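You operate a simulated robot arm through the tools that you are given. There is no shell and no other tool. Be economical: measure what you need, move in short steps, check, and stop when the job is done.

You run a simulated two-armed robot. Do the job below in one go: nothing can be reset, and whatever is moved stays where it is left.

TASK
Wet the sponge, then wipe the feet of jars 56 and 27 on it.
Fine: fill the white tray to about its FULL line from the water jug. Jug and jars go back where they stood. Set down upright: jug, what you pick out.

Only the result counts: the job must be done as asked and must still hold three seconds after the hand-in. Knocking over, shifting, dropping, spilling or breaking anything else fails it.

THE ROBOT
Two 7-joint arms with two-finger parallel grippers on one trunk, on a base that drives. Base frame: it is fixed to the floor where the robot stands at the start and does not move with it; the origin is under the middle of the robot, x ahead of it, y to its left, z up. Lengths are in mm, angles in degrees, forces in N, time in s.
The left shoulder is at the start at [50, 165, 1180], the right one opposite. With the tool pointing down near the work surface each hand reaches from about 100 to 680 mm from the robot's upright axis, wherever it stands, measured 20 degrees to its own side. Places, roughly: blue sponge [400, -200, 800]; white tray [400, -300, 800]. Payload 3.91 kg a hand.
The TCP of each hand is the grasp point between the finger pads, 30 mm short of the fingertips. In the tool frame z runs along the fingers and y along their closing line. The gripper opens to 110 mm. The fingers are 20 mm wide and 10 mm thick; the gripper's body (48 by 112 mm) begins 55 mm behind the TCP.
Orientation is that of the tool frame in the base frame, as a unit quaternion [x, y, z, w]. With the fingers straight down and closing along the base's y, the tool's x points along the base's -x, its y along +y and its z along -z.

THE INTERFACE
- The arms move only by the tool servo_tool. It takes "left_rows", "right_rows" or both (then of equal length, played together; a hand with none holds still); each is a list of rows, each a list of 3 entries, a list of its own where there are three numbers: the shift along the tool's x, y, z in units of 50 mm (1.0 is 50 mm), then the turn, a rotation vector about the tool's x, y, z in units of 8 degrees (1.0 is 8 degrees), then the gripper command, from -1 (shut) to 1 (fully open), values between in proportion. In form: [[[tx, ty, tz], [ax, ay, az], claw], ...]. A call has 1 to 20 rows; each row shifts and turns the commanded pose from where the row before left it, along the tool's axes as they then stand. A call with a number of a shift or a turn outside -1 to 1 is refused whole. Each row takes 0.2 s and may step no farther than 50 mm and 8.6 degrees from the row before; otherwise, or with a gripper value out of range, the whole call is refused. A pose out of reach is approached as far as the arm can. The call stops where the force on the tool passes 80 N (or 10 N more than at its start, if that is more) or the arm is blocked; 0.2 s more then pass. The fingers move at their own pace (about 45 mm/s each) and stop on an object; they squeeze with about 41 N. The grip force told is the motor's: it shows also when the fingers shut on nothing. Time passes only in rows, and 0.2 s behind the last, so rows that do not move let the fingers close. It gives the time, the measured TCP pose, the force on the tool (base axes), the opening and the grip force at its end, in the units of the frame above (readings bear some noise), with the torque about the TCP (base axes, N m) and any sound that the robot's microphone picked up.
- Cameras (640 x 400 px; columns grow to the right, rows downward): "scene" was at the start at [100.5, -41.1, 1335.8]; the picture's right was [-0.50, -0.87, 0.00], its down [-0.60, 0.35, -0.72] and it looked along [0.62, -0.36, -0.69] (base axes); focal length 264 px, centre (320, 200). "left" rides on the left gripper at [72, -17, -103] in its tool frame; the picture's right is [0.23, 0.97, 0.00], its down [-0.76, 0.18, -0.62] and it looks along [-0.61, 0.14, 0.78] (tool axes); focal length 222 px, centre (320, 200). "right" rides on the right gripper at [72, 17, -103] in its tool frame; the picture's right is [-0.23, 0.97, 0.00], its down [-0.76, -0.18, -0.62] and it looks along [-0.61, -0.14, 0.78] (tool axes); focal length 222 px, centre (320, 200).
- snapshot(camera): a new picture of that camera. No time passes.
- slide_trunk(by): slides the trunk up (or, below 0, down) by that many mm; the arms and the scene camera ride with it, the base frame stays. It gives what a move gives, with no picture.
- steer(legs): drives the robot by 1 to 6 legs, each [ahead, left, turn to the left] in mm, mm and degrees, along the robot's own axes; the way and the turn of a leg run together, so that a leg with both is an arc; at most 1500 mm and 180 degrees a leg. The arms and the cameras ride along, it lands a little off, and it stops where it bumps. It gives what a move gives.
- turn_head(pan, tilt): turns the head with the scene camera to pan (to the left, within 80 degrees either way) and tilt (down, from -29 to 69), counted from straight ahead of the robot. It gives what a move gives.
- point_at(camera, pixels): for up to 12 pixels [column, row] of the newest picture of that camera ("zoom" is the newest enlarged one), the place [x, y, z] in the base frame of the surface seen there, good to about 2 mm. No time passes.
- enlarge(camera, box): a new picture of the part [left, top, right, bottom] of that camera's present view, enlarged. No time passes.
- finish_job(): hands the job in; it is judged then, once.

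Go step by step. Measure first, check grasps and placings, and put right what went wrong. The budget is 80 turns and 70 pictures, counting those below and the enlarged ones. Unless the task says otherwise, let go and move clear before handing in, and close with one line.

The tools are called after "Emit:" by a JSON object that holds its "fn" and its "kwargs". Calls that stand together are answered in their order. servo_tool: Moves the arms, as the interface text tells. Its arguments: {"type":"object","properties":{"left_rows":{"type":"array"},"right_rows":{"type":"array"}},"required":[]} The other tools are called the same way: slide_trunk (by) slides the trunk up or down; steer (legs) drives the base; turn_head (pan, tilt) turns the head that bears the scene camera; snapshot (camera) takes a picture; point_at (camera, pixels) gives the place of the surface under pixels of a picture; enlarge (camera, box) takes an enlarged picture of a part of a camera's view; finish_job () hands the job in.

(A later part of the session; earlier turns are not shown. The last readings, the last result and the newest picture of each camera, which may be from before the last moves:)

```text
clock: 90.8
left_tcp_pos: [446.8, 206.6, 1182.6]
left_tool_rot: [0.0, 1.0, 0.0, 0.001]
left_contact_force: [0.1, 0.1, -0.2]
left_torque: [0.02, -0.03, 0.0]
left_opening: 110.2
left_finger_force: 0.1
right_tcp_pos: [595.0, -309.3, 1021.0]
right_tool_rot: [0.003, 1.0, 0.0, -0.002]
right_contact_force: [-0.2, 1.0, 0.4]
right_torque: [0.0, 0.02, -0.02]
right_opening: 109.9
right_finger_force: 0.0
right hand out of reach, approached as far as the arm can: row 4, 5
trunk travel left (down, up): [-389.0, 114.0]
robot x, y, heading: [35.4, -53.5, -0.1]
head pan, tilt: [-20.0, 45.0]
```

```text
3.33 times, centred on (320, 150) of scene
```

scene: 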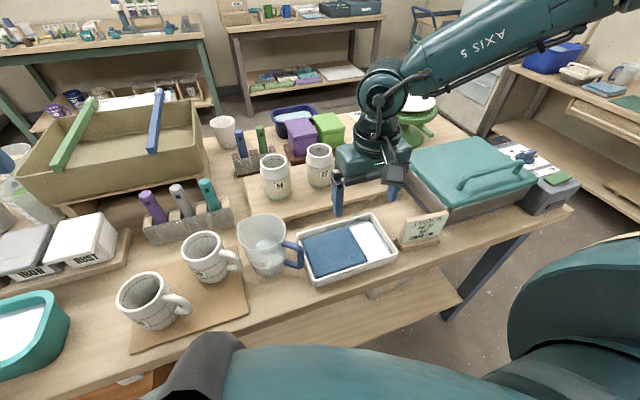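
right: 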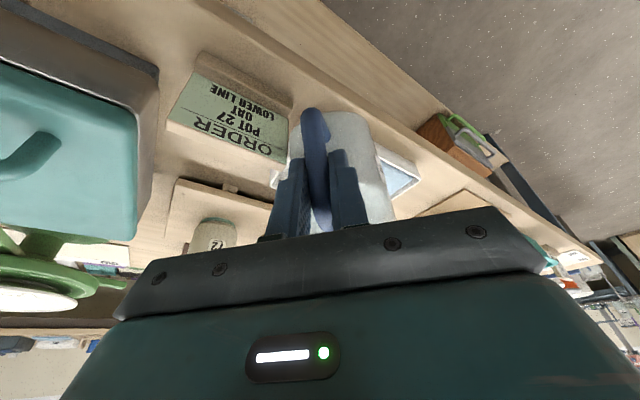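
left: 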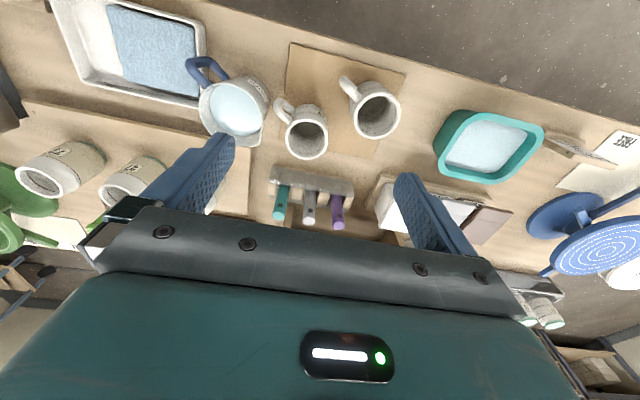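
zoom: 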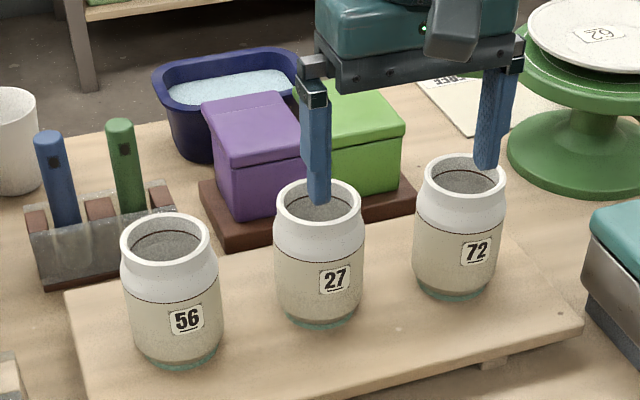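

The arm stopped at (595,−309), short by 65 mm. Reach is quoted for the tool lower relative to the shoulder, so I'll raise the trunk 110 mm and retry the same point.

Emit:
{"fn": "slide_trunk", "kwargs": {"by": 110}}

Emit:
{"fn": "servo_tool", "kwargs": {"right_rows": [[[0.5, 0.1, 0.6], [0, 0, 0], 1], [[0.5, 0.1, 0.9], [0, 0, 0], 1], [[-0.6, 0.3, 0.9], [0, 0, 0], 1], [[-0.8, 0.1, 0], [0, 0, 0], 1], [[-0.8, 0.1, 0], [0, 0, 0], 1], [[-0.1, 0.14, 0], [0, 0, 0], 1], [[0, 0, 0], [0, 0, 0], 1]]}}

```text
clock: 92.3
left_tcp_pos: [445.9, 206.7, 1292.3]
left_tool_rot: [0.0, 1.0, 0.001, 0.0]
left_contact_force: [0.6, -0.1, -0.8]
left_torque: [-0.01, 0.02, 0.03]
left_opening: 110.0
left_finger_force: 0.1
right_tcp_pos: [594.8, -309.1, 1131.0]
right_tool_rot: [0.003, 1.0, 0.0, -0.002]
right_contact_force: [0.3, 0.2, 0.4]
right_torque: [-0.01, 0.0, -0.02]
right_opening: 110.1
right_finger_force: 0.0
trunk travel left (down, up): [-499.0, 4.0]
robot x, y, heading: [28.7, -55.4, -0.1]
head pan, tilt: [-20.0, 45.0]
```

```text
refused: row 2 steps farther than a row can; nothing moved
```

A row was over the step limit, so I'll split it smaller: down first, then forward.

Emit:
{"fn": "servo_tool", "kwargs": {"right_rows": [[[0.2, 0, 0.87], [0, 0, 0], 1], [[0.2, 0, 0.87], [0, 0, 0], 1], [[0.2, 0, 0.87], [0, 0, 0], 1], [[-0.63, 0.25, 0], [0, 0, 0], 1], [[-0.63, 0.25, 0], [0, 0, 0], 1], [[-0.64, 0.25, 0], [0, 0, 0], 1], [[0, 0, 0], [0, 0, 0], 1]]}}

```text
clock: 93.9
left_tcp_pos: [447.6, 206.3, 1291.9]
left_tool_rot: [0.0, 1.0, 0.0, 0.0]
left_contact_force: [-0.1, 1.1, 1.2]
left_torque: [0.03, -0.02, 0.0]
left_opening: 110.0
left_finger_force: 0.1
right_tcp_pos: [567.5, -319.2, 1045.3]
right_tool_rot: [0.002, 1.0, 0.0, -0.001]
right_contact_force: [0.1, 0.7, -0.2]
right_torque: [0.02, -0.02, -0.03]
right_opening: 109.9
right_finger_force: 0.1
right hand out of reach, approached as far as the arm can: row 1, 2, 3, 4, 5, 6
trunk travel left (down, up): [-499.0, 4.0]
robot x, y, heading: [31.8, -56.1, -0.1]
head pan, tilt: [-20.0, 45.0]
```

The lower height is worse, so the elbow posture is stuck outward. I'll fold the right arm back to about its starting pose to reset the elbow, lower the trunk, and try reaching forward again.

Emit:
{"fn": "servo_tool", "kwargs": {"right_rows": [[[0.2, 0, -0.95], [0, 0, 0], 1], [[0.2, 0, -0.95], [0, 0, 0], 1], [[0.2, 0, -0.95], [0, 0, 0], 1], [[0.9, -0.3, -0.2], [0, 0, 0], 1], [[0.9, -0.3, -0.2], [0, 0, 0], 1], [[0.9, -0.3, -0.2], [0, 0, 0], 1], [[0.9, -0.3, -0.2], [0, 0, 0], 1], [[0.9, -0.3, -0.2], [0, 0, 0], 1], [[0, 0, 0], [0, 0, 0], 1]]}}

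Emit:
{"fn": "slide_trunk", "kwargs": {"by": -110}}

Emit:
{"fn": "snapshot", "kwargs": {"camera": "scene"}}

```text
clock: 95.9
left_tcp_pos: [447.9, 208.2, 1292.1]
left_tool_rot: [0.0, 1.0, 0.0, 0.0]
left_contact_force: [0.4, 0.5, 1.2]
left_torque: [-0.02, -0.01, 0.01]
left_opening: 110.1
left_finger_force: 0.1
right_tcp_pos: [315.4, -391.9, 1239.3]
right_tool_rot: [0.002, 1.0, -0.002, -0.002]
right_contact_force: [-0.5, 0.5, 0.0]
right_torque: [0.02, 0.03, 0.02]
right_opening: 110.1
right_finger_force: 0.0
trunk travel left (down, up): [-499.0, 4.0]
robot x, y, heading: [32.9, -53.6, -0.3]
head pan, tilt: [-20.0, 45.0]
```

```text
clock: 97.3
left_tcp_pos: [447.3, 207.3, 1182.0]
left_tool_rot: [0.001, 1.0, 0.0, 0.0]
left_contact_force: [0.3, 0.2, 1.0]
left_torque: [0.01, -0.01, 0.01]
left_opening: 109.9
left_finger_force: 0.0
right_tcp_pos: [314.3, -390.9, 1129.1]
right_tool_rot: [0.002, 1.0, -0.001, -0.002]
right_contact_force: [0.7, -0.4, -0.3]
right_torque: [0.03, 0.0, -0.06]
right_opening: 110.0
right_finger_force: 0.1
trunk travel left (down, up): [-389.0, 114.0]
robot x, y, heading: [35.8, -53.9, -0.2]
head pan, tilt: [-20.0, 45.0]
```

```text
16 pictures are left
```

scene: 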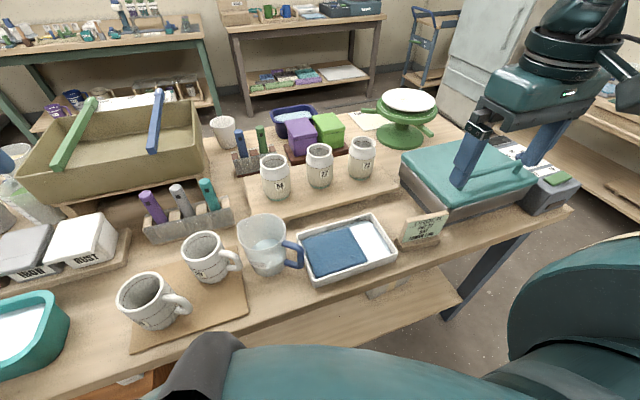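

The forearm now comes in from above and the posture looks reset. I'll reach forward to above jar 27.

Emit:
{"fn": "servo_tool", "kwargs": {"right_rows": [[[-0.77, 0.264, 0.287], [0, 0, 0], 1], [[-0.77, 0.264, 0.287], [0, 0, 0], 1], [[-0.77, 0.264, 0.287], [0, 0, 0], 1], [[-0.77, 0.264, 0.287], [0, 0, 0], 1], [[-0.77, 0.264, 0.287], [0, 0, 0], 1], [[-0.77, 0.264, 0.287], [0, 0, 0], 1], [[-0.77, 0.264, 0.287], [0, 0, 0], 1], [[-0.77, 0.264, 0.287], [0, 0, 0], 1], [[-0.77, 0.264, 0.287], [0, 0, 0], 1], [[0, 0, 0], [0, 0, 0], 1]]}}

```text
clock: 99.5
left_tcp_pos: [445.9, 207.2, 1183.4]
left_tool_rot: [-0.001, 1.0, 0.001, 0.0]
left_contact_force: [-0.4, -1.2, 0.0]
left_torque: [-0.01, -0.02, 0.0]
left_opening: 109.5
left_finger_force: 0.0
right_tcp_pos: [593.9, -307.8, 1015.3]
right_tool_rot: [0.003, 1.0, 0.0, -0.001]
right_contact_force: [-0.5, 0.0, -0.3]
right_torque: [0.02, 0.03, 0.0]
right_opening: 110.0
right_finger_force: 0.0
right hand out of reach, approached as far as the arm can: row 8, 9
trunk travel left (down, up): [-389.0, 114.0]
robot x, y, heading: [29.8, -54.1, -0.1]
head pan, tilt: [-20.0, 45.0]
```

The limit is the same, so it's plain arm length from a shoulder that sits too high. I'll lift the hand, lower the trunk 150 mm so the shoulder is closer to the jars' level, and reach again.

Emit:
{"fn": "servo_tool", "kwargs": {"right_rows": [[[0.3, 0, -0.95], [0, 0, 0], 1], [[0.3, 0, -0.95], [0, 0, 0], 1], [[0.3, 0, -0.95], [0, 0, 0], 1], [[0, 0, 0], [0, 0, 0], 1]]}}

Emit:
{"fn": "slide_trunk", "kwargs": {"by": -150}}

Emit:
{"fn": "servo_tool", "kwargs": {"right_rows": [[[-0.55, 0.18, 0], [0, 0, 0], 1], [[-0.55, 0.18, 0], [0, 0, 0], 1], [[-0.55, 0.18, 0], [0, 0, 0], 1], [[-0.55, 0.18, 0], [0, 0, 0], 1], [[0, 0, 0], [0, 0, 0], 1]]}}

```text
clock: 100.5
left_tcp_pos: [447.4, 206.7, 1181.6]
left_tool_rot: [0.0, 1.0, 0.0, 0.0]
left_contact_force: [0.6, -0.3, -0.7]
left_torque: [0.03, -0.02, 0.03]
left_opening: 110.2
left_finger_force: 0.0
right_tcp_pos: [546.8, -306.9, 1156.5]
right_tool_rot: [0.003, 1.0, -0.001, -0.003]
right_contact_force: [-1.2, -0.1, -0.4]
right_torque: [0.0, 0.03, 0.01]
right_opening: 110.0
right_finger_force: 0.0
trunk travel left (down, up): [-389.0, 114.0]
robot x, y, heading: [31.7, -53.8, -0.2]
head pan, tilt: [-20.0, 45.0]
```

```text
clock: 102.2
left_tcp_pos: [446.5, 206.5, 1032.2]
left_tool_rot: [0.0, 1.0, 0.0, -0.001]
left_contact_force: [0.4, -0.6, 0.0]
left_torque: [-0.01, -0.03, 0.0]
left_opening: 109.9
left_finger_force: 0.0
right_tcp_pos: [547.3, -306.9, 1007.5]
right_tool_rot: [0.002, 1.0, 0.0, -0.002]
right_contact_force: [-0.2, 0.3, 0.2]
right_torque: [0.01, -0.01, 0.0]
right_opening: 110.0
right_finger_force: 0.0
trunk travel left (down, up): [-239.0, 264.0]
robot x, y, heading: [29.5, -54.5, -0.2]
head pan, tilt: [-20.0, 45.0]
```

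```text
clock: 103.4
left_tcp_pos: [448.0, 205.6, 1031.5]
left_tool_rot: [0.0, 1.0, 0.0, 0.0]
left_contact_force: [-0.1, -0.2, 0.2]
left_torque: [0.01, 0.0, -0.01]
left_opening: 110.0
left_finger_force: 0.0
right_tcp_pos: [591.7, -305.1, 991.5]
right_tool_rot: [0.003, 1.0, 0.0, -0.002]
right_contact_force: [-0.9, -0.4, 0.5]
right_torque: [-0.03, -0.02, 0.02]
right_opening: 110.2
right_finger_force: 0.0
right hand out of reach, approached as far as the arm can: row 2, 3, 4
trunk travel left (down, up): [-239.0, 264.0]
robot x, y, heading: [30.3, -52.9, -0.4]
head pan, tilt: [-20.0, 45.0]
```

The horizontal limit stays near 617 mm from the axis. Tilting the tool forward puts the wrist nearer, so I'll tilt 30° and push forward to see the gain.

Emit:
{"fn": "servo_tool", "kwargs": {"right_rows": [[[0.5, 0, -0.2], [0, 0, 0], 1], [[0, 0, 0], [0, -1, 0], 1], [[0, 0, 0], [0, -1, 0], 1], [[0, 0, 0], [0, -1, 0], 1], [[0, 0, 0], [0, -0.75, 0], 1], [[-0.5, 0.2, 0.289], [0, 0, 0], 1], [[-0.5, 0.2, 0.289], [0, 0, 0], 1], [[-0.5, 0.2, 0.289], [0, 0, 0], 1], [[-0.15, 0.06, 0.0866], [0, 0, 0], 1], [[0, 0, 0], [0, 0, 0], 1]]}}

```text
clock: 105.6
left_tcp_pos: [446.7, 207.2, 1032.1]
left_tool_rot: [0.0, 1.0, 0.0, 0.0]
left_contact_force: [-0.1, 0.4, 0.3]
left_torque: [-0.01, -0.01, 0.02]
left_opening: 110.1
left_finger_force: 0.0
right_tcp_pos: [663.1, -271.7, 1003.5]
right_tool_rot: [0.002, 0.966, -0.002, 0.258]
right_contact_force: [-0.1, -0.4, 0.6]
right_torque: [0.01, 0.06, 0.01]
right_opening: 109.8
right_finger_force: 0.1
trunk travel left (down, up): [-239.0, 264.0]
robot x, y, heading: [30.1, -53.0, -0.1]
head pan, tilt: [-20.0, 45.0]
```

With 30° of tilt the hand sits exactly above jar 27 at (663,−272,1003) with no reach limit. I'll descend 95 mm, stop and look.

Emit:
{"fn": "servo_tool", "kwargs": {"right_rows": [[[0.334, 0, 0.538], [0, 0, 0], 1], [[0.334, 0, 0.538], [0, 0, 0], 1], [[0.334, 0, 0.538], [0, 0, 0], 1], [[0, 0, 0], [0, 0, 0], 1]]}}

Emit:
{"fn": "enlarge", "kwargs": {"camera": "right", "box": [100, 20, 540, 295]}}

```text
clock: 106.6
left_tcp_pos: [446.9, 208.1, 1031.9]
left_tool_rot: [0.001, 1.0, 0.0, 0.0]
left_contact_force: [0.3, 0.2, -0.5]
left_torque: [0.02, 0.01, 0.0]
left_opening: 109.9
left_finger_force: 0.0
right_tcp_pos: [660.5, -270.6, 906.3]
right_tool_rot: [0.003, 0.966, -0.002, 0.257]
right_contact_force: [-0.1, 0.1, 0.2]
right_torque: [0.0, -0.03, 0.0]
right_opening: 110.1
right_finger_force: 0.1
trunk travel left (down, up): [-239.0, 264.0]
robot x, y, heading: [29.6, -57.5, -0.0]
head pan, tilt: [-20.0, 45.0]
```

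```text
1.45 times, centred on (320, 158) of right
```

zoom: 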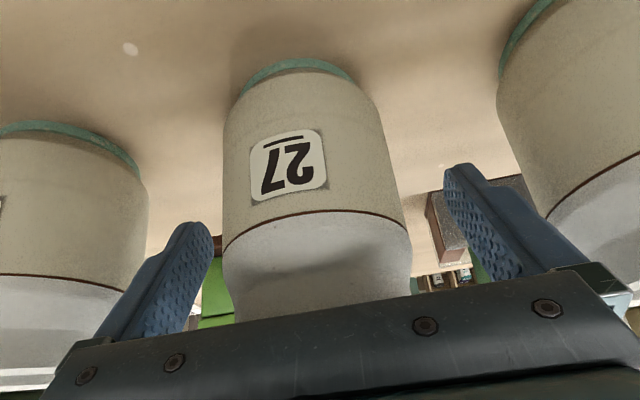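

Jar 27 is between the fingers. I'll close and lift 15 mm to check the grip.

Emit:
{"fn": "servo_tool", "kwargs": {"right_rows": [[[0, 0, 0], [0, 0, 0], 0], [[0, 0, 0], [0, 0, 0], -0.5], [[0, 0, 0], [0, 0, 0], -1], [[0, 0, 0], [0, 0, 0], -1], [[0, 0, 0], [0, 0, 0], -1], [[0, 0, 0], [0, 0, 0], -1]]}}

Emit:
{"fn": "servo_tool", "kwargs": {"right_rows": [[[-0.15, 0, -0.26], [0, 0, 0], -1], [[-0.25, 0, -0.433], [0, 0, 0], -1], [[-0.25, 0, -0.433], [0, 0, 0], -1], [[0, 0, 0], [0, 0, 0], -1]]}}

```text
clock: 108.0
left_tcp_pos: [446.7, 206.9, 1033.3]
left_tool_rot: [0.0, 1.0, 0.0, 0.001]
left_contact_force: [0.1, 0.8, 0.1]
left_torque: [-0.01, 0.0, 0.02]
left_opening: 109.8
left_finger_force: 0.0
right_tcp_pos: [660.5, -271.9, 906.5]
right_tool_rot: [0.001, 0.966, -0.001, 0.257]
right_contact_force: [-0.1, -1.6, -0.1]
right_torque: [0.0, -0.01, -0.01]
right_opening: 71.5
right_finger_force: 41.1
trunk travel left (down, up): [-239.0, 264.0]
robot x, y, heading: [32.9, -55.6, 0.1]
head pan, tilt: [-20.0, 45.0]
```

```text
clock: 109.0
left_tcp_pos: [447.4, 206.5, 1032.2]
left_tool_rot: [0.0, 1.0, 0.0, -0.001]
left_contact_force: [0.0, 0.4, -0.3]
left_torque: [0.04, -0.03, -0.01]
left_opening: 110.0
left_finger_force: 0.1
right_tcp_pos: [659.4, -272.1, 972.2]
right_tool_rot: [0.003, 0.967, -0.001, 0.256]
right_contact_force: [-0.6, 0.2, -2.0]
right_torque: [-0.01, 0.01, 0.0]
right_opening: 71.3
right_finger_force: 40.9
trunk travel left (down, up): [-239.0, 264.0]
robot x, y, heading: [26.6, -55.9, -0.3]
head pan, tilt: [-20.0, 45.0]
```

Jar 27 is lifted (71.3 mm, 2 N). I'll carry it over the sponge centre at (446,−226).

Emit:
{"fn": "servo_tool", "kwargs": {"right_rows": [[[0.738, 0.184, -0.426], [0, 0, 0], -1], [[0.738, 0.184, -0.426], [0, 0, 0], -1], [[0.738, 0.184, -0.426], [0, 0, 0], -1], [[0.738, 0.184, -0.426], [0, 0, 0], -1], [[0.738, 0.184, -0.426], [0, 0, 0], -1], [[0, 0, 0], [0, 0, 0], -1]]}}

Emit:
{"fn": "enlarge", "kwargs": {"camera": "scene", "box": [230, 150, 420, 290]}}

```text
clock: 110.4
left_tcp_pos: [447.0, 207.2, 1031.9]
left_tool_rot: [-0.001, 1.0, -0.001, 0.0]
left_contact_force: [0.1, -0.5, 0.3]
left_torque: [-0.01, -0.02, -0.01]
left_opening: 109.8
left_finger_force: 0.0
right_tcp_pos: [446.6, -224.6, 973.2]
right_tool_rot: [0.002, 0.967, -0.001, 0.257]
right_contact_force: [0.5, -0.6, -3.1]
right_torque: [0.0, 0.0, 0.01]
right_opening: 71.4
right_finger_force: 40.9
trunk travel left (down, up): [-239.0, 264.0]
robot x, y, heading: [31.9, -54.0, -0.2]
head pan, tilt: [-20.0, 45.0]
```

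```text
2.86 times, centred on (325, 220) of scene
```

zoom: 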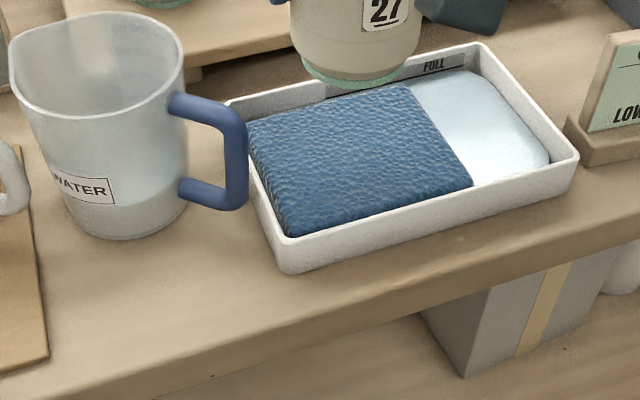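

The jar is over the sponge. I'll descend 68 mm, then feel for contact.

Emit:
{"fn": "servo_tool", "kwargs": {"right_rows": [[[0.34, 0, 0.589], [0, 0, 0], -1], [[0.34, 0, 0.589], [0, 0, 0], -1], [[0, 0, 0], [0, 0, 0], -1]]}}

Emit:
{"fn": "servo_tool", "kwargs": {"right_rows": [[[0.03, 0, 0.052], [0, 0, 0], -1], [[0.03, 0, 0.052], [0, 0, 0], -1], [[0, 0, 0], [0, 0, 0], -1]]}}

```text
clock: 111.2
left_tcp_pos: [447.7, 207.2, 1031.8]
left_tool_rot: [0.0, 1.0, 0.0, 0.0]
left_contact_force: [0.4, -0.4, -0.5]
left_torque: [-0.02, 0.03, 0.01]
left_opening: 109.8
left_finger_force: 0.2
right_tcp_pos: [448.0, -224.5, 904.5]
right_tool_rot: [0.002, 0.966, -0.001, 0.257]
right_contact_force: [-0.4, -0.6, -2.8]
right_torque: [-0.01, 0.01, -0.01]
right_opening: 71.2
right_finger_force: 41.0
trunk travel left (down, up): [-239.0, 264.0]
robot x, y, heading: [30.8, -56.4, 0.2]
head pan, tilt: [-20.0, 45.0]
```

```text
clock: 112.0
left_tcp_pos: [446.3, 207.4, 1033.7]
left_tool_rot: [0.0, 1.0, 0.0, 0.001]
left_contact_force: [0.0, 0.0, -0.4]
left_torque: [0.01, 0.02, 0.0]
left_opening: 110.3
left_finger_force: 0.0
right_tcp_pos: [446.0, -224.8, 900.2]
right_tool_rot: [0.003, 0.966, -0.001, 0.258]
right_contact_force: [-0.1, -1.9, 6.1]
right_torque: [0.0, 0.28, 0.07]
right_opening: 71.7
right_finger_force: 40.8
trunk travel left (down, up): [-239.0, 264.0]
robot x, y, heading: [31.9, -53.6, -0.0]
head pan, tilt: [-20.0, 45.0]
```

Contact is confirmed (+6 N). I'll rub with strokes of ±15 mm along x and ±12 mm along y.

Emit:
{"fn": "servo_tool", "kwargs": {"right_rows": [[[-0.26, 0, 0.15], [0, 0, 0], -1], [[0.26, 0, -0.15], [0, 0, 0], -1], [[0.26, 0, -0.15], [0, 0, 0], -1], [[-0.26, 0, 0.15], [0, 0, 0], -1], [[-0.26, 0, 0.15], [0, 0, 0], -1], [[0.26, 0, -0.15], [0, 0, 0], -1], [[0.26, 0, -0.15], [0, 0, 0], -1], [[-0.26, 0, 0.15], [0, 0, 0], -1], [[0, 0.24, 0], [0, 0, 0], -1], [[0, -0.24, 0], [0, 0, 0], -1], [[0, -0.24, 0], [0, 0, 0], -1], [[0, 0.24, 0], [0, 0, 0], -1], [[0, 0.24, 0], [0, 0, 0], -1], [[0, -0.24, 0], [0, 0, 0], -1], [[0, 0, 0], [0, 0, 0], -1]]}}

```text
clock: 115.2
left_tcp_pos: [447.1, 207.0, 1032.9]
left_tool_rot: [0.0, 1.0, 0.0, 0.001]
left_contact_force: [0.1, 0.1, 0.3]
left_torque: [0.01, 0.03, 0.0]
left_opening: 110.1
left_finger_force: 0.1
right_tcp_pos: [445.7, -222.8, 900.0]
right_tool_rot: [0.002, 0.966, -0.002, 0.258]
right_contact_force: [-1.0, 6.8, 10.9]
right_torque: [0.15, -0.26, 0.15]
right_opening: 71.6
right_finger_force: 41.0
trunk travel left (down, up): [-239.0, 264.0]
robot x, y, heading: [28.0, -55.2, 0.2]
head pan, tilt: [-20.0, 45.0]
```

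Contact held throughout (about 11 N). I'll lift straight up and check the foot and the sponge.

Emit:
{"fn": "servo_tool", "kwargs": {"right_rows": [[[-0.2, 0, -0.346], [0, 0, 0], -1], [[-0.26, 0, -0.45], [0, 0, 0], -1], [[-0.26, 0, -0.45], [0, 0, 0], -1], [[0, 0, 0], [0, 0, 0], -1]]}}

Emit:
{"fn": "enlarge", "kwargs": {"camera": "scene", "box": [230, 150, 420, 290]}}

```text
clock: 116.2
left_tcp_pos: [447.3, 207.2, 1032.9]
left_tool_rot: [0.0, 1.0, 0.0, 0.0]
left_contact_force: [-0.2, 0.6, 0.2]
left_torque: [0.02, -0.04, 0.03]
left_opening: 110.0
left_finger_force: 0.1
right_tcp_pos: [447.1, -224.1, 970.9]
right_tool_rot: [0.003, 0.967, -0.002, 0.256]
right_contact_force: [-0.2, 0.2, -2.9]
right_torque: [0.02, 0.02, 0.03]
right_opening: 71.4
right_finger_force: 40.5
trunk travel left (down, up): [-239.0, 264.0]
robot x, y, heading: [32.2, -51.7, 0.0]
head pan, tilt: [-20.0, 45.0]
```

```text
2.86 times, centred on (325, 220) of scene
```

zoom: 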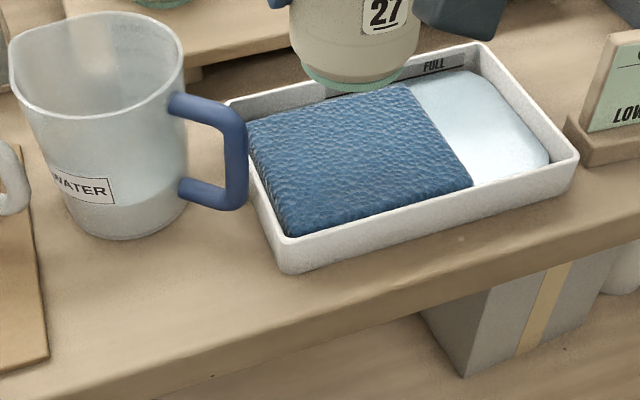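

The sponge stayed put. The foot's teal band (310,75) looks paler; I'll zoom in and compare it with an unwiped jar.

Emit:
{"fn": "enlarge", "kwargs": {"camera": "scene", "box": [255, 140, 383, 200]}}

```text
5.00 times, centred on (319, 170) of scene
```

zoom: 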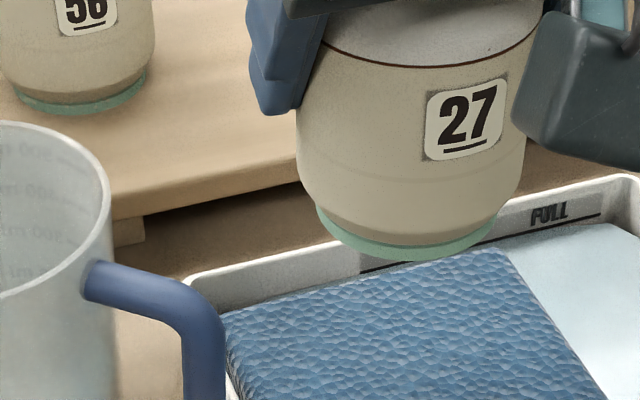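

The band is paler but still there. I'll wipe again with more travel and slightly more pressure, then compare.

Emit:
{"fn": "servo_tool", "kwargs": {"right_rows": [[[0.34, 0, 0.589], [0, 0, 0], -1], [[0.34, 0, 0.589], [0, 0, 0], -1], [[0.045, 0, 0.078], [0, 0, 0], -1], [[-0.4, 0, 0.23], [0, 0, 0], -1], [[0.4, 0, -0.23], [0, 0, 0], -1], [[0.4, 0, -0.23], [0, 0, 0], -1], [[-0.4, 0, 0.23], [0, 0, 0], -1], [[-0.4, 0, 0.23], [0, 0, 0], -1], [[0.4, 0, -0.23], [0, 0, 0], -1], [[0.4, 0, -0.23], [0, 0, 0], -1], [[-0.4, 0, 0.23], [0, 0, 0], -1], [[-0.4, 0, 0.23], [0, 0, 0], -1], [[0.4, 0, -0.23], [0, 0, 0], -1], [[0.4, 0, -0.23], [0, 0, 0], -1], [[-0.4, 0, 0.23], [0, 0, 0], -1], [[0, 0, 0], [0, 0, 0], -1]]}}

Emit:
{"fn": "servo_tool", "kwargs": {"right_rows": [[[0, 0.3, 0], [0, 0, 0], -1], [[0, -0.3, 0], [0, 0, 0], -1], [[0, -0.3, 0], [0, 0, 0], -1], [[0, 0.3, 0], [0, 0, 0], -1], [[0, 0.3, 0], [0, 0, 0], -1], [[0, -0.3, 0], [0, 0, 0], -1], [[-0.2, 0, -0.346], [0, 0, 0], -1], [[-0.26, 0, -0.45], [0, 0, 0], -1], [[-0.26, 0, -0.45], [0, 0, 0], -1], [[0, 0, 0], [0, 0, 0], -1]]}}

Emit:
{"fn": "enlarge", "kwargs": {"camera": "scene", "box": [255, 140, 383, 200]}}

```text
clock: 119.6
left_tcp_pos: [446.4, 207.1, 1032.8]
left_tool_rot: [0.0, 1.0, 0.0, 0.0]
left_contact_force: [-0.7, 1.4, 0.6]
left_torque: [-0.04, 0.04, -0.01]
left_opening: 110.3
left_finger_force: 0.1
right_tcp_pos: [444.6, -223.4, 898.5]
right_tool_rot: [0.003, 0.966, -0.002, 0.257]
right_contact_force: [-7.4, 0.1, 11.0]
right_torque: [0.02, 0.09, 0.03]
right_opening: 71.3
right_finger_force: 41.0
trunk travel left (down, up): [-239.0, 264.0]
robot x, y, heading: [29.1, -56.5, -0.0]
head pan, tilt: [-20.0, 45.0]
```

```text
clock: 121.8
left_tcp_pos: [446.7, 205.8, 1032.4]
left_tool_rot: [0.0, 1.0, 0.0, 0.0]
left_contact_force: [-0.4, 0.7, -0.1]
left_torque: [-0.01, 0.03, 0.0]
left_opening: 109.7
left_finger_force: 0.1
right_tcp_pos: [446.2, -224.4, 970.4]
right_tool_rot: [0.003, 0.967, -0.001, 0.257]
right_contact_force: [0.4, -0.1, -2.5]
right_torque: [0.02, 0.02, 0.0]
right_opening: 71.5
right_finger_force: 41.5
trunk travel left (down, up): [-239.0, 264.0]
robot x, y, heading: [32.2, -55.6, 0.0]
head pan, tilt: [-20.0, 45.0]
```

```text
5.00 times, centred on (319, 170) of scene
```

zoom: 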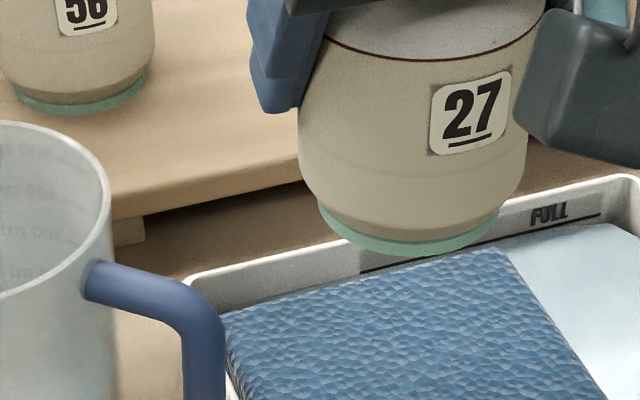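

The band looks the same, so it's the permanent foot colour, and the wipe itself had plenty of pressed travel. I'll carry jar 27 back above its spot.

Emit:
{"fn": "servo_tool", "kwargs": {"right_rows": [[[-0.742, -0.19, 0.429], [0, 0, 0], -1], [[-0.742, -0.19, 0.429], [0, 0, 0], -1], [[-0.742, -0.19, 0.429], [0, 0, 0], -1], [[-0.742, -0.19, 0.429], [0, 0, 0], -1], [[-0.742, -0.19, 0.429], [0, 0, 0], -1], [[0, 0, 0], [0, 0, 0], -1], [[0, 0, 0], [0, 0, 0], -1]]}}

Emit:
{"fn": "servo_tool", "kwargs": {"right_rows": [[[0, 0, 0], [0, 0, 0], -1]]}}

```text
clock: 123.4
left_tcp_pos: [445.8, 206.6, 1031.8]
left_tool_rot: [0.0, 1.0, 0.0, 0.0]
left_contact_force: [0.7, 0.6, 0.7]
left_torque: [-0.04, -0.04, -0.02]
left_opening: 109.9
left_finger_force: 0.1
right_tcp_pos: [660.4, -274.7, 971.9]
right_tool_rot: [0.003, 0.967, -0.001, 0.256]
right_contact_force: [0.2, -0.7, -2.4]
right_torque: [-0.01, -0.01, -0.03]
right_opening: 71.4
right_finger_force: 40.8
trunk travel left (down, up): [-239.0, 264.0]
robot x, y, heading: [31.2, -53.1, -0.1]
head pan, tilt: [-20.0, 45.0]
```

```text
clock: 123.8
left_tcp_pos: [446.3, 206.7, 1032.2]
left_tool_rot: [0.0, 1.0, 0.001, 0.0]
left_contact_force: [-0.2, 0.0, -0.8]
left_torque: [0.01, 0.02, 0.0]
left_opening: 109.8
left_finger_force: 0.0
right_tcp_pos: [660.5, -273.8, 972.0]
right_tool_rot: [0.004, 0.967, -0.002, 0.256]
right_contact_force: [0.8, -0.3, -2.9]
right_torque: [-0.03, -0.02, -0.01]
right_opening: 71.9
right_finger_force: 41.2
trunk travel left (down, up): [-239.0, 264.0]
robot x, y, heading: [31.1, -55.3, -0.1]
head pan, tilt: [-20.0, 45.0]
```

The hand is 2 mm off in y. I'll correct that, descend to 909 and then touch down gently.

Emit:
{"fn": "servo_tool", "kwargs": {"right_rows": [[[0.21, 0.04, 0.364], [0, 0, 0], -1], [[0.21, 0, 0.364], [0, 0, 0], -1], [[0.2, 0, 0.346], [0, 0, 0], -1], [[0, 0, 0], [0, 0, 0], -1]]}}

Emit:
{"fn": "servo_tool", "kwargs": {"right_rows": [[[0.015, 0, 0.026], [0, 0, 0], -1], [[0.015, 0, 0.026], [0, 0, 0], -1], [[0, 0, 0], [0, 0, 0], -1]]}}

```text
clock: 124.8
left_tcp_pos: [447.4, 207.4, 1033.2]
left_tool_rot: [0.0, 1.0, 0.0, 0.0]
left_contact_force: [-0.5, 0.6, -0.1]
left_torque: [-0.02, 0.01, -0.01]
left_opening: 110.1
left_finger_force: 0.1
right_tcp_pos: [658.0, -271.4, 907.6]
right_tool_rot: [0.003, 0.966, -0.001, 0.257]
right_contact_force: [-1.1, 0.7, -4.3]
right_torque: [-0.02, 0.04, 0.01]
right_opening: 71.2
right_finger_force: 40.7
trunk travel left (down, up): [-239.0, 264.0]
robot x, y, heading: [31.3, -50.9, -0.1]
head pan, tilt: [-20.0, 45.0]
```

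```text
clock: 125.6
left_tcp_pos: [446.4, 207.0, 1032.5]
left_tool_rot: [0.0, 1.0, -0.001, 0.0]
left_contact_force: [0.2, 0.8, 0.2]
left_torque: [-0.02, 0.02, -0.01]
left_opening: 109.8
left_finger_force: 0.0
right_tcp_pos: [659.6, -272.4, 904.7]
right_tool_rot: [0.003, 0.967, -0.002, 0.257]
right_contact_force: [-0.3, 0.5, -2.8]
right_torque: [0.02, 0.01, -0.01]
right_opening: 71.6
right_finger_force: 40.9
trunk travel left (down, up): [-239.0, 264.0]
robot x, y, heading: [32.9, -56.2, -0.3]
head pan, tilt: [-20.0, 45.0]
```

There's no contact yet at 904.7; the jar was pushed up slightly in the grip while wiping. I'll keep lowering in 1 mm steps.

Emit:
{"fn": "servo_tool", "kwargs": {"right_rows": [[[0.01, 0, 0.0173], [0, 0, 0], -1], [[0, 0, 0], [0, 0, 0], -1]]}}

Emit:
{"fn": "servo_tool", "kwargs": {"right_rows": [[[0.01, 0, 0.0173], [0, 0, 0], -1], [[0, 0, 0], [0, 0, 0], -1]]}}

Emit:
{"fn": "servo_tool", "kwargs": {"right_rows": [[[0.01, 0, 0.0173], [0, 0, 0], -1], [[0, 0, 0], [0, 0, 0], -1]]}}

```text
clock: 126.2
left_tcp_pos: [447.4, 205.9, 1033.3]
left_tool_rot: [0.001, 1.0, 0.0, 0.0]
left_contact_force: [0.0, 0.6, -0.5]
left_torque: [0.0, -0.04, -0.01]
left_opening: 110.0
left_finger_force: 0.1
right_tcp_pos: [661.2, -271.8, 904.5]
right_tool_rot: [0.002, 0.966, -0.001, 0.257]
right_contact_force: [-0.6, 0.2, -2.6]
right_torque: [0.02, 0.01, -0.04]
right_opening: 71.4
right_finger_force: 40.6
trunk travel left (down, up): [-239.0, 264.0]
robot x, y, heading: [35.4, -54.6, -0.1]
head pan, tilt: [-20.0, 45.0]
```

```text
clock: 126.8
left_tcp_pos: [447.0, 207.3, 1031.8]
left_tool_rot: [0.001, 1.0, 0.0, 0.0]
left_contact_force: [-1.2, 0.6, 0.0]
left_torque: [0.02, -0.01, -0.01]
left_opening: 109.9
left_finger_force: 0.0
right_tcp_pos: [660.6, -271.5, 904.0]
right_tool_rot: [0.003, 0.966, -0.001, 0.258]
right_contact_force: [1.0, -1.2, 2.0]
right_torque: [0.0, -0.18, -0.11]
right_opening: 71.2
right_finger_force: 41.1
trunk travel left (down, up): [-239.0, 264.0]
robot x, y, heading: [31.1, -54.0, 0.1]
head pan, tilt: [-20.0, 45.0]
```

```text
clock: 127.4
left_tcp_pos: [446.6, 207.1, 1032.6]
left_tool_rot: [0.0, 1.0, -0.001, 0.0]
left_contact_force: [0.4, 0.7, 0.2]
left_torque: [-0.04, -0.03, 0.04]
left_opening: 110.1
left_finger_force: 0.1
right_tcp_pos: [659.7, -270.8, 904.1]
right_tool_rot: [0.004, 0.966, -0.001, 0.259]
right_contact_force: [2.5, -2.6, 6.8]
right_torque: [0.07, -0.13, -0.07]
right_opening: 71.4
right_finger_force: 41.1
trunk travel left (down, up): [-239.0, 264.0]
robot x, y, heading: [33.6, -54.0, 0.0]
head pan, tilt: [-20.0, 45.0]
```

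Touched down at (660,−271). I'll open gently and rise straight up.

Emit:
{"fn": "servo_tool", "kwargs": {"right_rows": [[[0, 0, 0], [0, 0, 0], 0.45], [[0, 0, 0], [0, 0, 0], 0.7], [[0, 0, 0], [0, 0, 0], 1], [[0, 0, 0], [0, 0, 0], 1], [[-0.3, 0, -0.52], [0, 0, 0], 1], [[-0.33, 0, -0.57], [0, 0, 0], 1], [[-0.33, 0, -0.57], [0, 0, 0], 1], [[0, 0, 0], [0, 0, 0], 1]]}}

Emit:
{"fn": "enlarge", "kwargs": {"camera": "scene", "box": [245, 120, 405, 220]}}

Emit:
{"fn": "point_at", "kwargs": {"camera": "zoom", "pixels": [[260, 90], [345, 90], [300, 118]]}}

```text
clock: 129.2
left_tcp_pos: [447.3, 206.9, 1032.3]
left_tool_rot: [0.0, 1.0, 0.0, 0.0]
left_contact_force: [-0.2, -0.1, 0.5]
left_torque: [-0.01, 0.0, 0.0]
left_opening: 110.2
left_finger_force: 0.1
right_tcp_pos: [658.0, -271.6, 1000.2]
right_tool_rot: [0.002, 0.966, -0.002, 0.257]
right_contact_force: [0.0, 0.6, -1.0]
right_torque: [0.02, -0.01, 0.0]
right_opening: 110.1
right_finger_force: 0.0
trunk travel left (down, up): [-239.0, 264.0]
robot x, y, heading: [30.1, -52.8, -0.0]
head pan, tilt: [-20.0, 45.0]
```

```text
4.00 times, centred on (325, 170) of scene
```

zoom: 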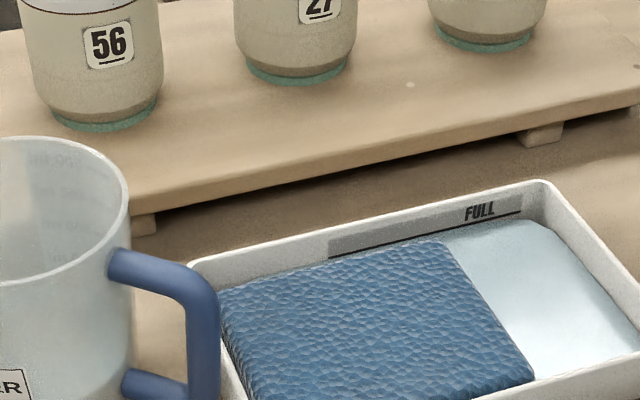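

```text
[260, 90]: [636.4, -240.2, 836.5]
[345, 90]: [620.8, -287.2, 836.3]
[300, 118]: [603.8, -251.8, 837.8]
```

Jar 27 stands upright in place. Next I'll move above jar 56 at (654.5,−153).

Emit:
{"fn": "servo_tool", "kwargs": {"right_rows": [[[0.02, 0.79, -0.012], [0, 0, 0], 1], [[0.02, 0.79, -0.012], [0, 0, 0], 1], [[0.02, 0.79, -0.012], [0, 0, 0], 1], [[0, 0, 0], [0, 0, 0], 1]]}}

```text
clock: 130.2
left_tcp_pos: [447.4, 206.7, 1032.4]
left_tool_rot: [0.0, 1.0, 0.0, -0.001]
left_contact_force: [0.7, 1.2, -0.3]
left_torque: [0.01, -0.01, 0.0]
left_opening: 110.0
left_finger_force: 0.1
right_tcp_pos: [608.0, -203.2, 992.2]
right_tool_rot: [0.003, 0.966, -0.001, 0.257]
right_contact_force: [0.4, -0.5, 0.4]
right_torque: [0.0, 0.01, 0.0]
right_opening: 110.3
right_finger_force: 0.0
right hand out of reach, approached as far as the arm can: row 1, 2, 3
trunk travel left (down, up): [-239.0, 264.0]
robot x, y, heading: [32.6, -52.3, 0.0]
head pan, tilt: [-20.0, 45.0]
```

Out of reach to the left. I'll drive the base 115 mm left so jar 56 sits where jar 27 did relative to the arm, then go there.

Emit:
{"fn": "steer", "kwargs": {"legs": [[0, 115, 0]]}}

Emit:
{"fn": "servo_tool", "kwargs": {"right_rows": [[[0, -0.6, -0.15], [0, 0, 0], 1], [[-0.4, -0.6, 0.1], [0, 0, 0], 1], [[-0.4, -0.1, 0.23], [0, 0, 0], 1], [[0, 0, 0], [0, 0, 0], 1]]}}

```text
clock: 131.9
left_tcp_pos: [447.7, 321.9, 1033.0]
left_tool_rot: [0.001, 1.0, 0.0, 0.0]
left_contact_force: [0.9, -0.4, 0.3]
left_torque: [0.0, 0.02, 0.01]
left_opening: 110.1
left_finger_force: 0.0
right_tcp_pos: [608.7, -88.5, 991.8]
right_tool_rot: [0.004, 0.966, -0.002, 0.257]
right_contact_force: [-0.3, 0.5, 0.0]
right_torque: [0.02, 0.01, 0.01]
right_opening: 110.0
right_finger_force: 0.1
trunk travel left (down, up): [-239.0, 264.0]
robot x, y, heading: [29.9, 59.3, -0.1]
head pan, tilt: [-20.0, 45.0]
```

```text
clock: 132.9
left_tcp_pos: [446.8, 320.5, 1032.7]
left_tool_rot: [0.002, 1.0, -0.001, -0.001]
left_contact_force: [0.8, 0.3, -0.2]
left_torque: [-0.03, 0.0, 0.0]
left_opening: 110.1
left_finger_force: 0.0
right_tcp_pos: [646.7, -154.7, 1004.0]
right_tool_rot: [0.003, 0.966, -0.001, 0.257]
right_contact_force: [0.0, 0.5, -1.1]
right_torque: [-0.01, 0.01, -0.01]
right_opening: 109.9
right_finger_force: 0.1
trunk travel left (down, up): [-239.0, 264.0]
robot x, y, heading: [30.4, 60.2, 0.2]
head pan, tilt: [-20.0, 45.0]
```

No limit now. I'll correct +8 mm in x and descend 98 mm onto jar 56.

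Emit:
{"fn": "servo_tool", "kwargs": {"right_rows": [[[-0.13, 0.033, 0.078], [0, 0, 0], 1], [[0.326, 0, 0.566], [0, 0, 0], 1], [[0.326, 0, 0.566], [0, 0, 0], 1], [[0.326, 0, 0.566], [0, 0, 0], 1], [[0, 0, 0], [0, 0, 0], 1]]}}

Emit:
{"fn": "enlarge", "kwargs": {"camera": "right", "box": [100, 20, 540, 295]}}

```text
clock: 134.1
left_tcp_pos: [446.7, 321.1, 1031.7]
left_tool_rot: [0.0, 1.0, 0.0, 0.001]
left_contact_force: [0.7, 0.2, -0.1]
left_torque: [-0.05, 0.01, 0.03]
left_opening: 110.0
left_finger_force: 0.1
right_tcp_pos: [654.5, -153.9, 906.4]
right_tool_rot: [0.003, 0.966, -0.001, 0.257]
right_contact_force: [0.0, 0.1, -0.4]
right_torque: [0.0, -0.01, 0.01]
right_opening: 110.1
right_finger_force: 0.0
trunk travel left (down, up): [-239.0, 264.0]
robot x, y, heading: [31.8, 56.5, 0.1]
head pan, tilt: [-20.0, 45.0]
```

```text
1.45 times, centred on (320, 158) of right
```

zoom: 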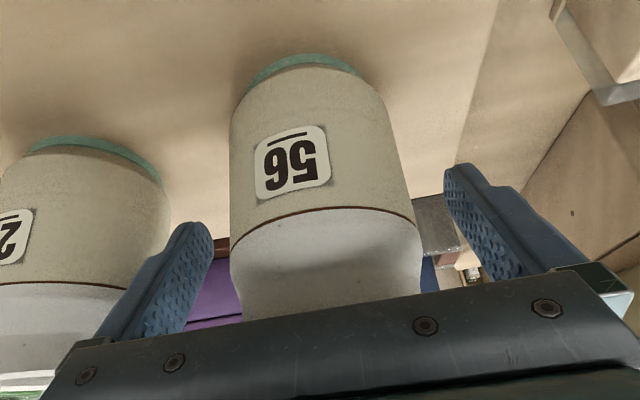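

Jar 56 is centred between the fingers. I'll grip and lift 75 mm.

Emit:
{"fn": "servo_tool", "kwargs": {"right_rows": [[[0, 0, 0], [0, 0, 0], 0], [[0, 0, 0], [0, 0, 0], -0.5], [[0, 0, 0], [0, 0, 0], -1], [[0, 0, 0], [0, 0, 0], -1], [[0, 0, 0], [0, 0, 0], -1], [[0, 0, 0], [0, 0, 0], -1]]}}

Emit:
{"fn": "servo_tool", "kwargs": {"right_rows": [[[-0.2, 0, -0.346], [0, 0, 0], -1], [[-0.275, 0, -0.476], [0, 0, 0], -1], [[-0.275, 0, -0.476], [0, 0, 0], -1], [[0, 0, 0], [0, 0, 0], -1]]}}

Emit:
{"fn": "servo_tool", "kwargs": {"right_rows": [[[0.86, 0, -0.497], [0, 0, 0], -1], [[0.86, 0, -0.497], [0, 0, 0], -1], [[0.627, -0.48, -0.362], [0, 0, 0], -1], [[0.627, -0.48, -0.362], [0, 0, 0], -1], [[0.627, -0.48, -0.362], [0, 0, 0], -1], [[0, 0, 0], [0, 0, 0], -1]]}}

```text
clock: 135.5
left_tcp_pos: [446.2, 320.5, 1033.1]
left_tool_rot: [0.002, 1.0, 0.0, 0.0]
left_contact_force: [0.4, 0.4, 1.1]
left_torque: [0.01, 0.0, -0.01]
left_opening: 110.0
left_finger_force: 0.1
right_tcp_pos: [656.4, -154.0, 907.0]
right_tool_rot: [0.003, 0.966, 0.0, 0.257]
right_contact_force: [0.2, 1.2, -0.1]
right_torque: [0.08, -0.04, 0.01]
right_opening: 71.4
right_finger_force: 41.0
trunk travel left (down, up): [-239.0, 264.0]
robot x, y, heading: [29.8, 60.8, -0.1]
head pan, tilt: [-20.0, 45.0]
```

```text
clock: 136.5
left_tcp_pos: [447.9, 321.5, 1032.4]
left_tool_rot: [0.0, 1.0, -0.001, 0.0]
left_contact_force: [0.6, 0.4, 0.0]
left_torque: [0.01, -0.02, 0.04]
left_opening: 110.0
left_finger_force: 0.2
right_tcp_pos: [656.1, -153.3, 981.0]
right_tool_rot: [0.004, 0.966, -0.001, 0.257]
right_contact_force: [0.0, 0.2, -2.2]
right_torque: [0.01, 0.01, -0.03]
right_opening: 71.3
right_finger_force: 40.7
trunk travel left (down, up): [-239.0, 264.0]
robot x, y, heading: [31.5, 60.9, -0.1]
head pan, tilt: [-20.0, 45.0]
```

```text
clock: 137.9
left_tcp_pos: [446.9, 321.5, 1032.5]
left_tool_rot: [0.001, 1.0, 0.0, 0.0]
left_contact_force: [-0.5, 1.1, 0.0]
left_torque: [-0.02, -0.03, 0.04]
left_opening: 109.8
left_finger_force: 0.2
right_tcp_pos: [446.7, -224.2, 983.0]
right_tool_rot: [0.003, 0.966, 0.0, 0.258]
right_contact_force: [0.5, -0.7, -2.3]
right_torque: [0.01, 0.02, -0.01]
right_opening: 71.3
right_finger_force: 41.3
trunk travel left (down, up): [-239.0, 264.0]
robot x, y, heading: [28.0, 59.4, 0.0]
head pan, tilt: [-20.0, 45.0]
```

Jar 56 is over the sponge. I'll descend 81 mm to just above contact, then press in.

Emit:
{"fn": "servo_tool", "kwargs": {"right_rows": [[[0.4, 0, 0.693], [0, 0, 0], -1], [[0.38, 0, 0.658], [0, 0, 0], -1], [[0.03, 0, 0.052], [0, 0, 0], -1], [[0, 0, 0], [0, 0, 0], -1]]}}

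Emit:
{"fn": "servo_tool", "kwargs": {"right_rows": [[[0.015, 0, 0.026], [0, 0, 0], -1], [[0, 0, 0], [0, 0, 0], -1]]}}

```text
clock: 138.9
left_tcp_pos: [447.2, 319.9, 1032.5]
left_tool_rot: [0.001, 1.0, 0.0, 0.0]
left_contact_force: [-0.1, 0.4, 0.2]
left_torque: [0.0, -0.01, -0.02]
left_opening: 109.8
left_finger_force: 0.2
right_tcp_pos: [447.4, -222.5, 900.2]
right_tool_rot: [0.003, 0.966, -0.001, 0.258]
right_contact_force: [0.0, -0.2, -2.4]
right_torque: [0.0, 0.02, -0.01]
right_opening: 71.7
right_finger_force: 40.9
trunk travel left (down, up): [-239.0, 264.0]
robot x, y, heading: [32.0, 62.1, -0.2]
head pan, tilt: [-20.0, 45.0]
```

```text
clock: 139.5
left_tcp_pos: [446.5, 321.5, 1033.1]
left_tool_rot: [0.0, 1.0, 0.0, 0.0]
left_contact_force: [0.4, -1.3, 0.3]
left_torque: [0.02, 0.02, 0.04]
left_opening: 110.1
left_finger_force: 0.1
right_tcp_pos: [447.4, -222.0, 900.6]
right_tool_rot: [0.003, 0.966, -0.001, 0.259]
right_contact_force: [1.4, -1.5, 6.9]
right_torque: [0.05, 0.21, -0.02]
right_opening: 71.3
right_finger_force: 40.6
trunk travel left (down, up): [-239.0, 264.0]
robot x, y, heading: [32.8, 63.1, -0.2]
head pan, tilt: [-20.0, 45.0]
```

Contact at +7 N. I'll rub the same way: x strokes, then y strokes.

Emit:
{"fn": "servo_tool", "kwargs": {"right_rows": [[[-0.35, 0, 0.202], [0, 0, 0], -1], [[0.35, 0, -0.202], [0, 0, 0], -1], [[0.35, 0, -0.202], [0, 0, 0], -1], [[-0.35, 0, 0.202], [0, 0, 0], -1], [[-0.35, 0, 0.202], [0, 0, 0], -1], [[0.35, 0, -0.202], [0, 0, 0], -1], [[0.35, 0, -0.202], [0, 0, 0], -1], [[-0.35, 0, 0.202], [0, 0, 0], -1], [[-0.35, 0, 0.202], [0, 0, 0], -1], [[0.35, 0, -0.202], [0, 0, 0], -1], [[0.35, 0, -0.202], [0, 0, 0], -1], [[-0.35, 0, 0.202], [0, 0, 0], -1], [[0, 0, 0], [0, 0, 0], -1]]}}

Emit:
{"fn": "servo_tool", "kwargs": {"right_rows": [[[0, 0.24, 0], [0, 0, 0], -1], [[0, -0.24, 0], [0, 0, 0], -1], [[0, -0.24, 0], [0, 0, 0], -1], [[0, 0.24, 0], [0, 0, 0], -1], [[0, 0.24, 0], [0, 0, 0], -1], [[0, -0.24, 0], [0, 0, 0], -1], [[0, -0.24, 0], [0, 0, 0], -1], [[0, 0.24, 0], [0, 0, 0], -1], [[0, 0, 0], [0, 0, 0], -1]]}}

Emit:
{"fn": "servo_tool", "kwargs": {"right_rows": [[[-0.2, 0, -0.346], [0, 0, 0], -1], [[-0.3, 0, -0.52], [0, 0, 0], -1], [[-0.3, 0, -0.52], [0, 0, 0], -1], [[0, 0, 0], [0, 0, 0], -1]]}}

```text
clock: 142.3
left_tcp_pos: [447.5, 321.6, 1033.0]
left_tool_rot: [0.001, 1.0, 0.0, 0.001]
left_contact_force: [-0.3, -0.3, -0.2]
left_torque: [0.03, -0.01, 0.0]
left_opening: 109.8
left_finger_force: 0.1
right_tcp_pos: [446.4, -222.9, 900.1]
right_tool_rot: [0.004, 0.966, -0.002, 0.257]
right_contact_force: [-1.5, -0.7, 7.2]
right_torque: [0.21, 0.3, 0.04]
right_opening: 71.5
right_finger_force: 41.3
trunk travel left (down, up): [-239.0, 264.0]
robot x, y, heading: [31.8, 61.3, -0.0]
head pan, tilt: [-20.0, 45.0]
```

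```text
clock: 144.3
left_tcp_pos: [446.7, 321.4, 1032.6]
left_tool_rot: [0.0, 1.0, 0.0, 0.0]
left_contact_force: [0.2, 0.0, -1.2]
left_torque: [-0.02, 0.01, -0.01]
left_opening: 110.0
left_finger_force: 0.0
right_tcp_pos: [447.5, -225.4, 900.3]
right_tool_rot: [0.003, 0.966, -0.001, 0.259]
right_contact_force: [0.4, -6.8, 11.4]
right_torque: [-0.18, 0.18, 0.08]
right_opening: 71.4
right_finger_force: 41.0
trunk travel left (down, up): [-239.0, 264.0]
robot x, y, heading: [30.6, 60.6, 0.0]
head pan, tilt: [-20.0, 45.0]
```

```text
clock: 145.3
left_tcp_pos: [448.0, 319.8, 1031.6]
left_tool_rot: [0.001, 1.0, 0.001, 0.001]
left_contact_force: [0.5, -0.5, 0.0]
left_torque: [0.02, 0.03, -0.01]
left_opening: 110.0
left_finger_force: 0.1
right_tcp_pos: [446.7, -223.5, 980.0]
right_tool_rot: [0.003, 0.967, 0.0, 0.257]
right_contact_force: [-0.1, -0.6, -2.5]
right_torque: [-0.01, 0.04, 0.06]
right_opening: 71.5
right_finger_force: 41.1
trunk travel left (down, up): [-239.0, 264.0]
robot x, y, heading: [30.6, 62.0, 0.0]
head pan, tilt: [-20.0, 45.0]
```

Wiping of jar 56 is done. I'll carry it back above its spot.

Emit:
{"fn": "servo_tool", "kwargs": {"right_rows": [[[-0.627, 0.465, 0.362], [0, 0, 0], -1], [[-0.627, 0.465, 0.362], [0, 0, 0], -1], [[-0.627, 0.465, 0.362], [0, 0, 0], -1], [[-0.578, 0, 0.334], [0, 0, 0], -1], [[-0.578, 0, 0.334], [0, 0, 0], -1], [[-0.578, 0, 0.334], [0, 0, 0], -1], [[0, 0, 0], [0, 0, 0], -1], [[0, 0, 0], [0, 0, 0], -1]]}}

Emit:
{"fn": "servo_tool", "kwargs": {"right_rows": [[[0, 0, 0], [0, 0, 0], -1]]}}

```text
clock: 147.1
left_tcp_pos: [447.7, 320.5, 1033.2]
left_tool_rot: [0.001, 1.0, -0.001, -0.001]
left_contact_force: [1.1, 0.2, 0.5]
left_torque: [0.02, -0.01, -0.02]
left_opening: 109.9
left_finger_force: 0.0
right_tcp_pos: [656.2, -157.6, 978.9]
right_tool_rot: [0.004, 0.966, -0.001, 0.257]
right_contact_force: [0.6, 0.1, -3.0]
right_torque: [-0.01, 0.0, 0.01]
right_opening: 71.1
right_finger_force: 41.4
trunk travel left (down, up): [-239.0, 264.0]
robot x, y, heading: [25.6, 60.0, -0.1]
head pan, tilt: [-20.0, 45.0]
```

```text
clock: 147.5
left_tcp_pos: [448.4, 321.2, 1031.9]
left_tool_rot: [0.001, 1.0, 0.0, -0.001]
left_contact_force: [0.2, -0.1, -0.2]
left_torque: [0.01, 0.01, -0.01]
left_opening: 110.0
left_finger_force: 0.0
right_tcp_pos: [655.3, -155.8, 977.0]
right_tool_rot: [0.003, 0.967, -0.001, 0.257]
right_contact_force: [0.3, -0.7, -2.7]
right_torque: [-0.06, -0.02, 0.0]
right_opening: 71.3
right_finger_force: 41.1
trunk travel left (down, up): [-239.0, 264.0]
robot x, y, heading: [33.4, 60.4, 0.1]
head pan, tilt: [-20.0, 45.0]
```

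I'll correct +2.7 mm in y and descend to just above the board.

Emit:
{"fn": "servo_tool", "kwargs": {"right_rows": [[[0.233, 0.055, 0.404], [0, 0, 0], -1], [[0.233, 0, 0.404], [0, 0, 0], -1], [[0.233, 0, 0.404], [0, 0, 0], -1], [[0, 0, 0], [0, 0, 0], -1]]}}

Emit:
{"fn": "servo_tool", "kwargs": {"right_rows": [[[0.01, 0, 0.0173], [0, 0, 0], -1], [[0, 0, 0], [0, 0, 0], -1]]}}

Emit:
{"fn": "servo_tool", "kwargs": {"right_rows": [[[0.01, 0, 0.0173], [0, 0, 0], -1], [[0, 0, 0], [0, 0, 0], -1]]}}

```text
clock: 148.5
left_tcp_pos: [447.5, 320.8, 1031.6]
left_tool_rot: [0.001, 1.0, -0.001, 0.0]
left_contact_force: [0.4, 0.1, 0.3]
left_torque: [0.01, 0.0, -0.01]
left_opening: 110.0
left_finger_force: 0.0
right_tcp_pos: [656.3, -153.8, 908.3]
right_tool_rot: [0.003, 0.966, -0.001, 0.257]
right_contact_force: [-0.2, 0.3, -3.4]
right_torque: [0.0, 0.0, -0.02]
right_opening: 71.3
right_finger_force: 41.4
trunk travel left (down, up): [-239.0, 264.0]
robot x, y, heading: [31.7, 62.4, -0.3]
head pan, tilt: [-20.0, 45.0]
```

```text
clock: 149.1
left_tcp_pos: [447.9, 321.4, 1033.1]
left_tool_rot: [0.001, 1.0, -0.001, 0.0]
left_contact_force: [0.7, 0.6, 0.3]
left_torque: [0.02, 0.01, 0.01]
left_opening: 110.0
left_finger_force: 0.1
right_tcp_pos: [657.0, -154.2, 907.6]
right_tool_rot: [0.003, 0.966, -0.001, 0.257]
right_contact_force: [-0.3, -0.4, -3.4]
right_torque: [-0.01, 0.0, 0.05]
right_opening: 71.5
right_finger_force: 41.1
trunk travel left (down, up): [-239.0, 264.0]
robot x, y, heading: [29.6, 61.2, -0.2]
head pan, tilt: [-20.0, 45.0]
```

```text
clock: 149.7
left_tcp_pos: [447.7, 320.1, 1031.8]
left_tool_rot: [0.001, 1.0, 0.0, 0.0]
left_contact_force: [-0.2, 0.3, 0.1]
left_torque: [-0.02, 0.02, 0.01]
left_opening: 109.7
left_finger_force: 0.2
right_tcp_pos: [656.2, -152.4, 907.2]
right_tool_rot: [0.003, 0.966, -0.001, 0.258]
right_contact_force: [-0.2, 0.2, -3.6]
right_torque: [0.0, 0.01, 0.05]
right_opening: 71.3
right_finger_force: 40.9
trunk travel left (down, up): [-239.0, 264.0]
robot x, y, heading: [31.3, 58.1, -0.1]
head pan, tilt: [-20.0, 45.0]
```

There's no contact yet, so I'll keep going in 1 mm steps.

Emit:
{"fn": "servo_tool", "kwargs": {"right_rows": [[[0.01, 0, 0.0173], [0, 0, 0], -1], [[0, 0, 0], [0, 0, 0], -1]]}}

Emit:
{"fn": "servo_tool", "kwargs": {"right_rows": [[[0.01, 0, 0.0173], [0, 0, 0], -1], [[0, 0, 0], [0, 0, 0], -1]]}}

```text
clock: 150.3
left_tcp_pos: [447.6, 319.9, 1032.2]
left_tool_rot: [0.001, 1.0, -0.001, 0.0]
left_contact_force: [0.3, 0.1, 0.8]
left_torque: [0.0, -0.03, 0.0]
left_opening: 110.1
left_finger_force: 0.1
right_tcp_pos: [655.1, -153.7, 906.6]
right_tool_rot: [0.004, 0.966, -0.001, 0.257]
right_contact_force: [0.1, -0.3, -2.4]
right_torque: [-0.05, -0.04, 0.0]
right_opening: 71.3
right_finger_force: 41.3
trunk travel left (down, up): [-239.0, 264.0]
robot x, y, heading: [33.3, 64.4, -0.0]
head pan, tilt: [-20.0, 45.0]
```

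```text
clock: 150.9
left_tcp_pos: [447.5, 321.0, 1032.0]
left_tool_rot: [0.0, 1.0, 0.0, 0.0]
left_contact_force: [0.8, -0.5, 0.3]
left_torque: [0.01, -0.02, -0.03]
left_opening: 110.0
left_finger_force: 0.0
right_tcp_pos: [655.5, -153.2, 906.8]
right_tool_rot: [0.004, 0.966, -0.001, 0.258]
right_contact_force: [-1.6, -1.1, 1.7]
right_torque: [0.02, 0.23, 0.08]
right_opening: 71.5
right_finger_force: 40.6
trunk travel left (down, up): [-239.0, 264.0]
robot x, y, heading: [31.1, 56.2, 0.0]
head pan, tilt: [-20.0, 45.0]
```

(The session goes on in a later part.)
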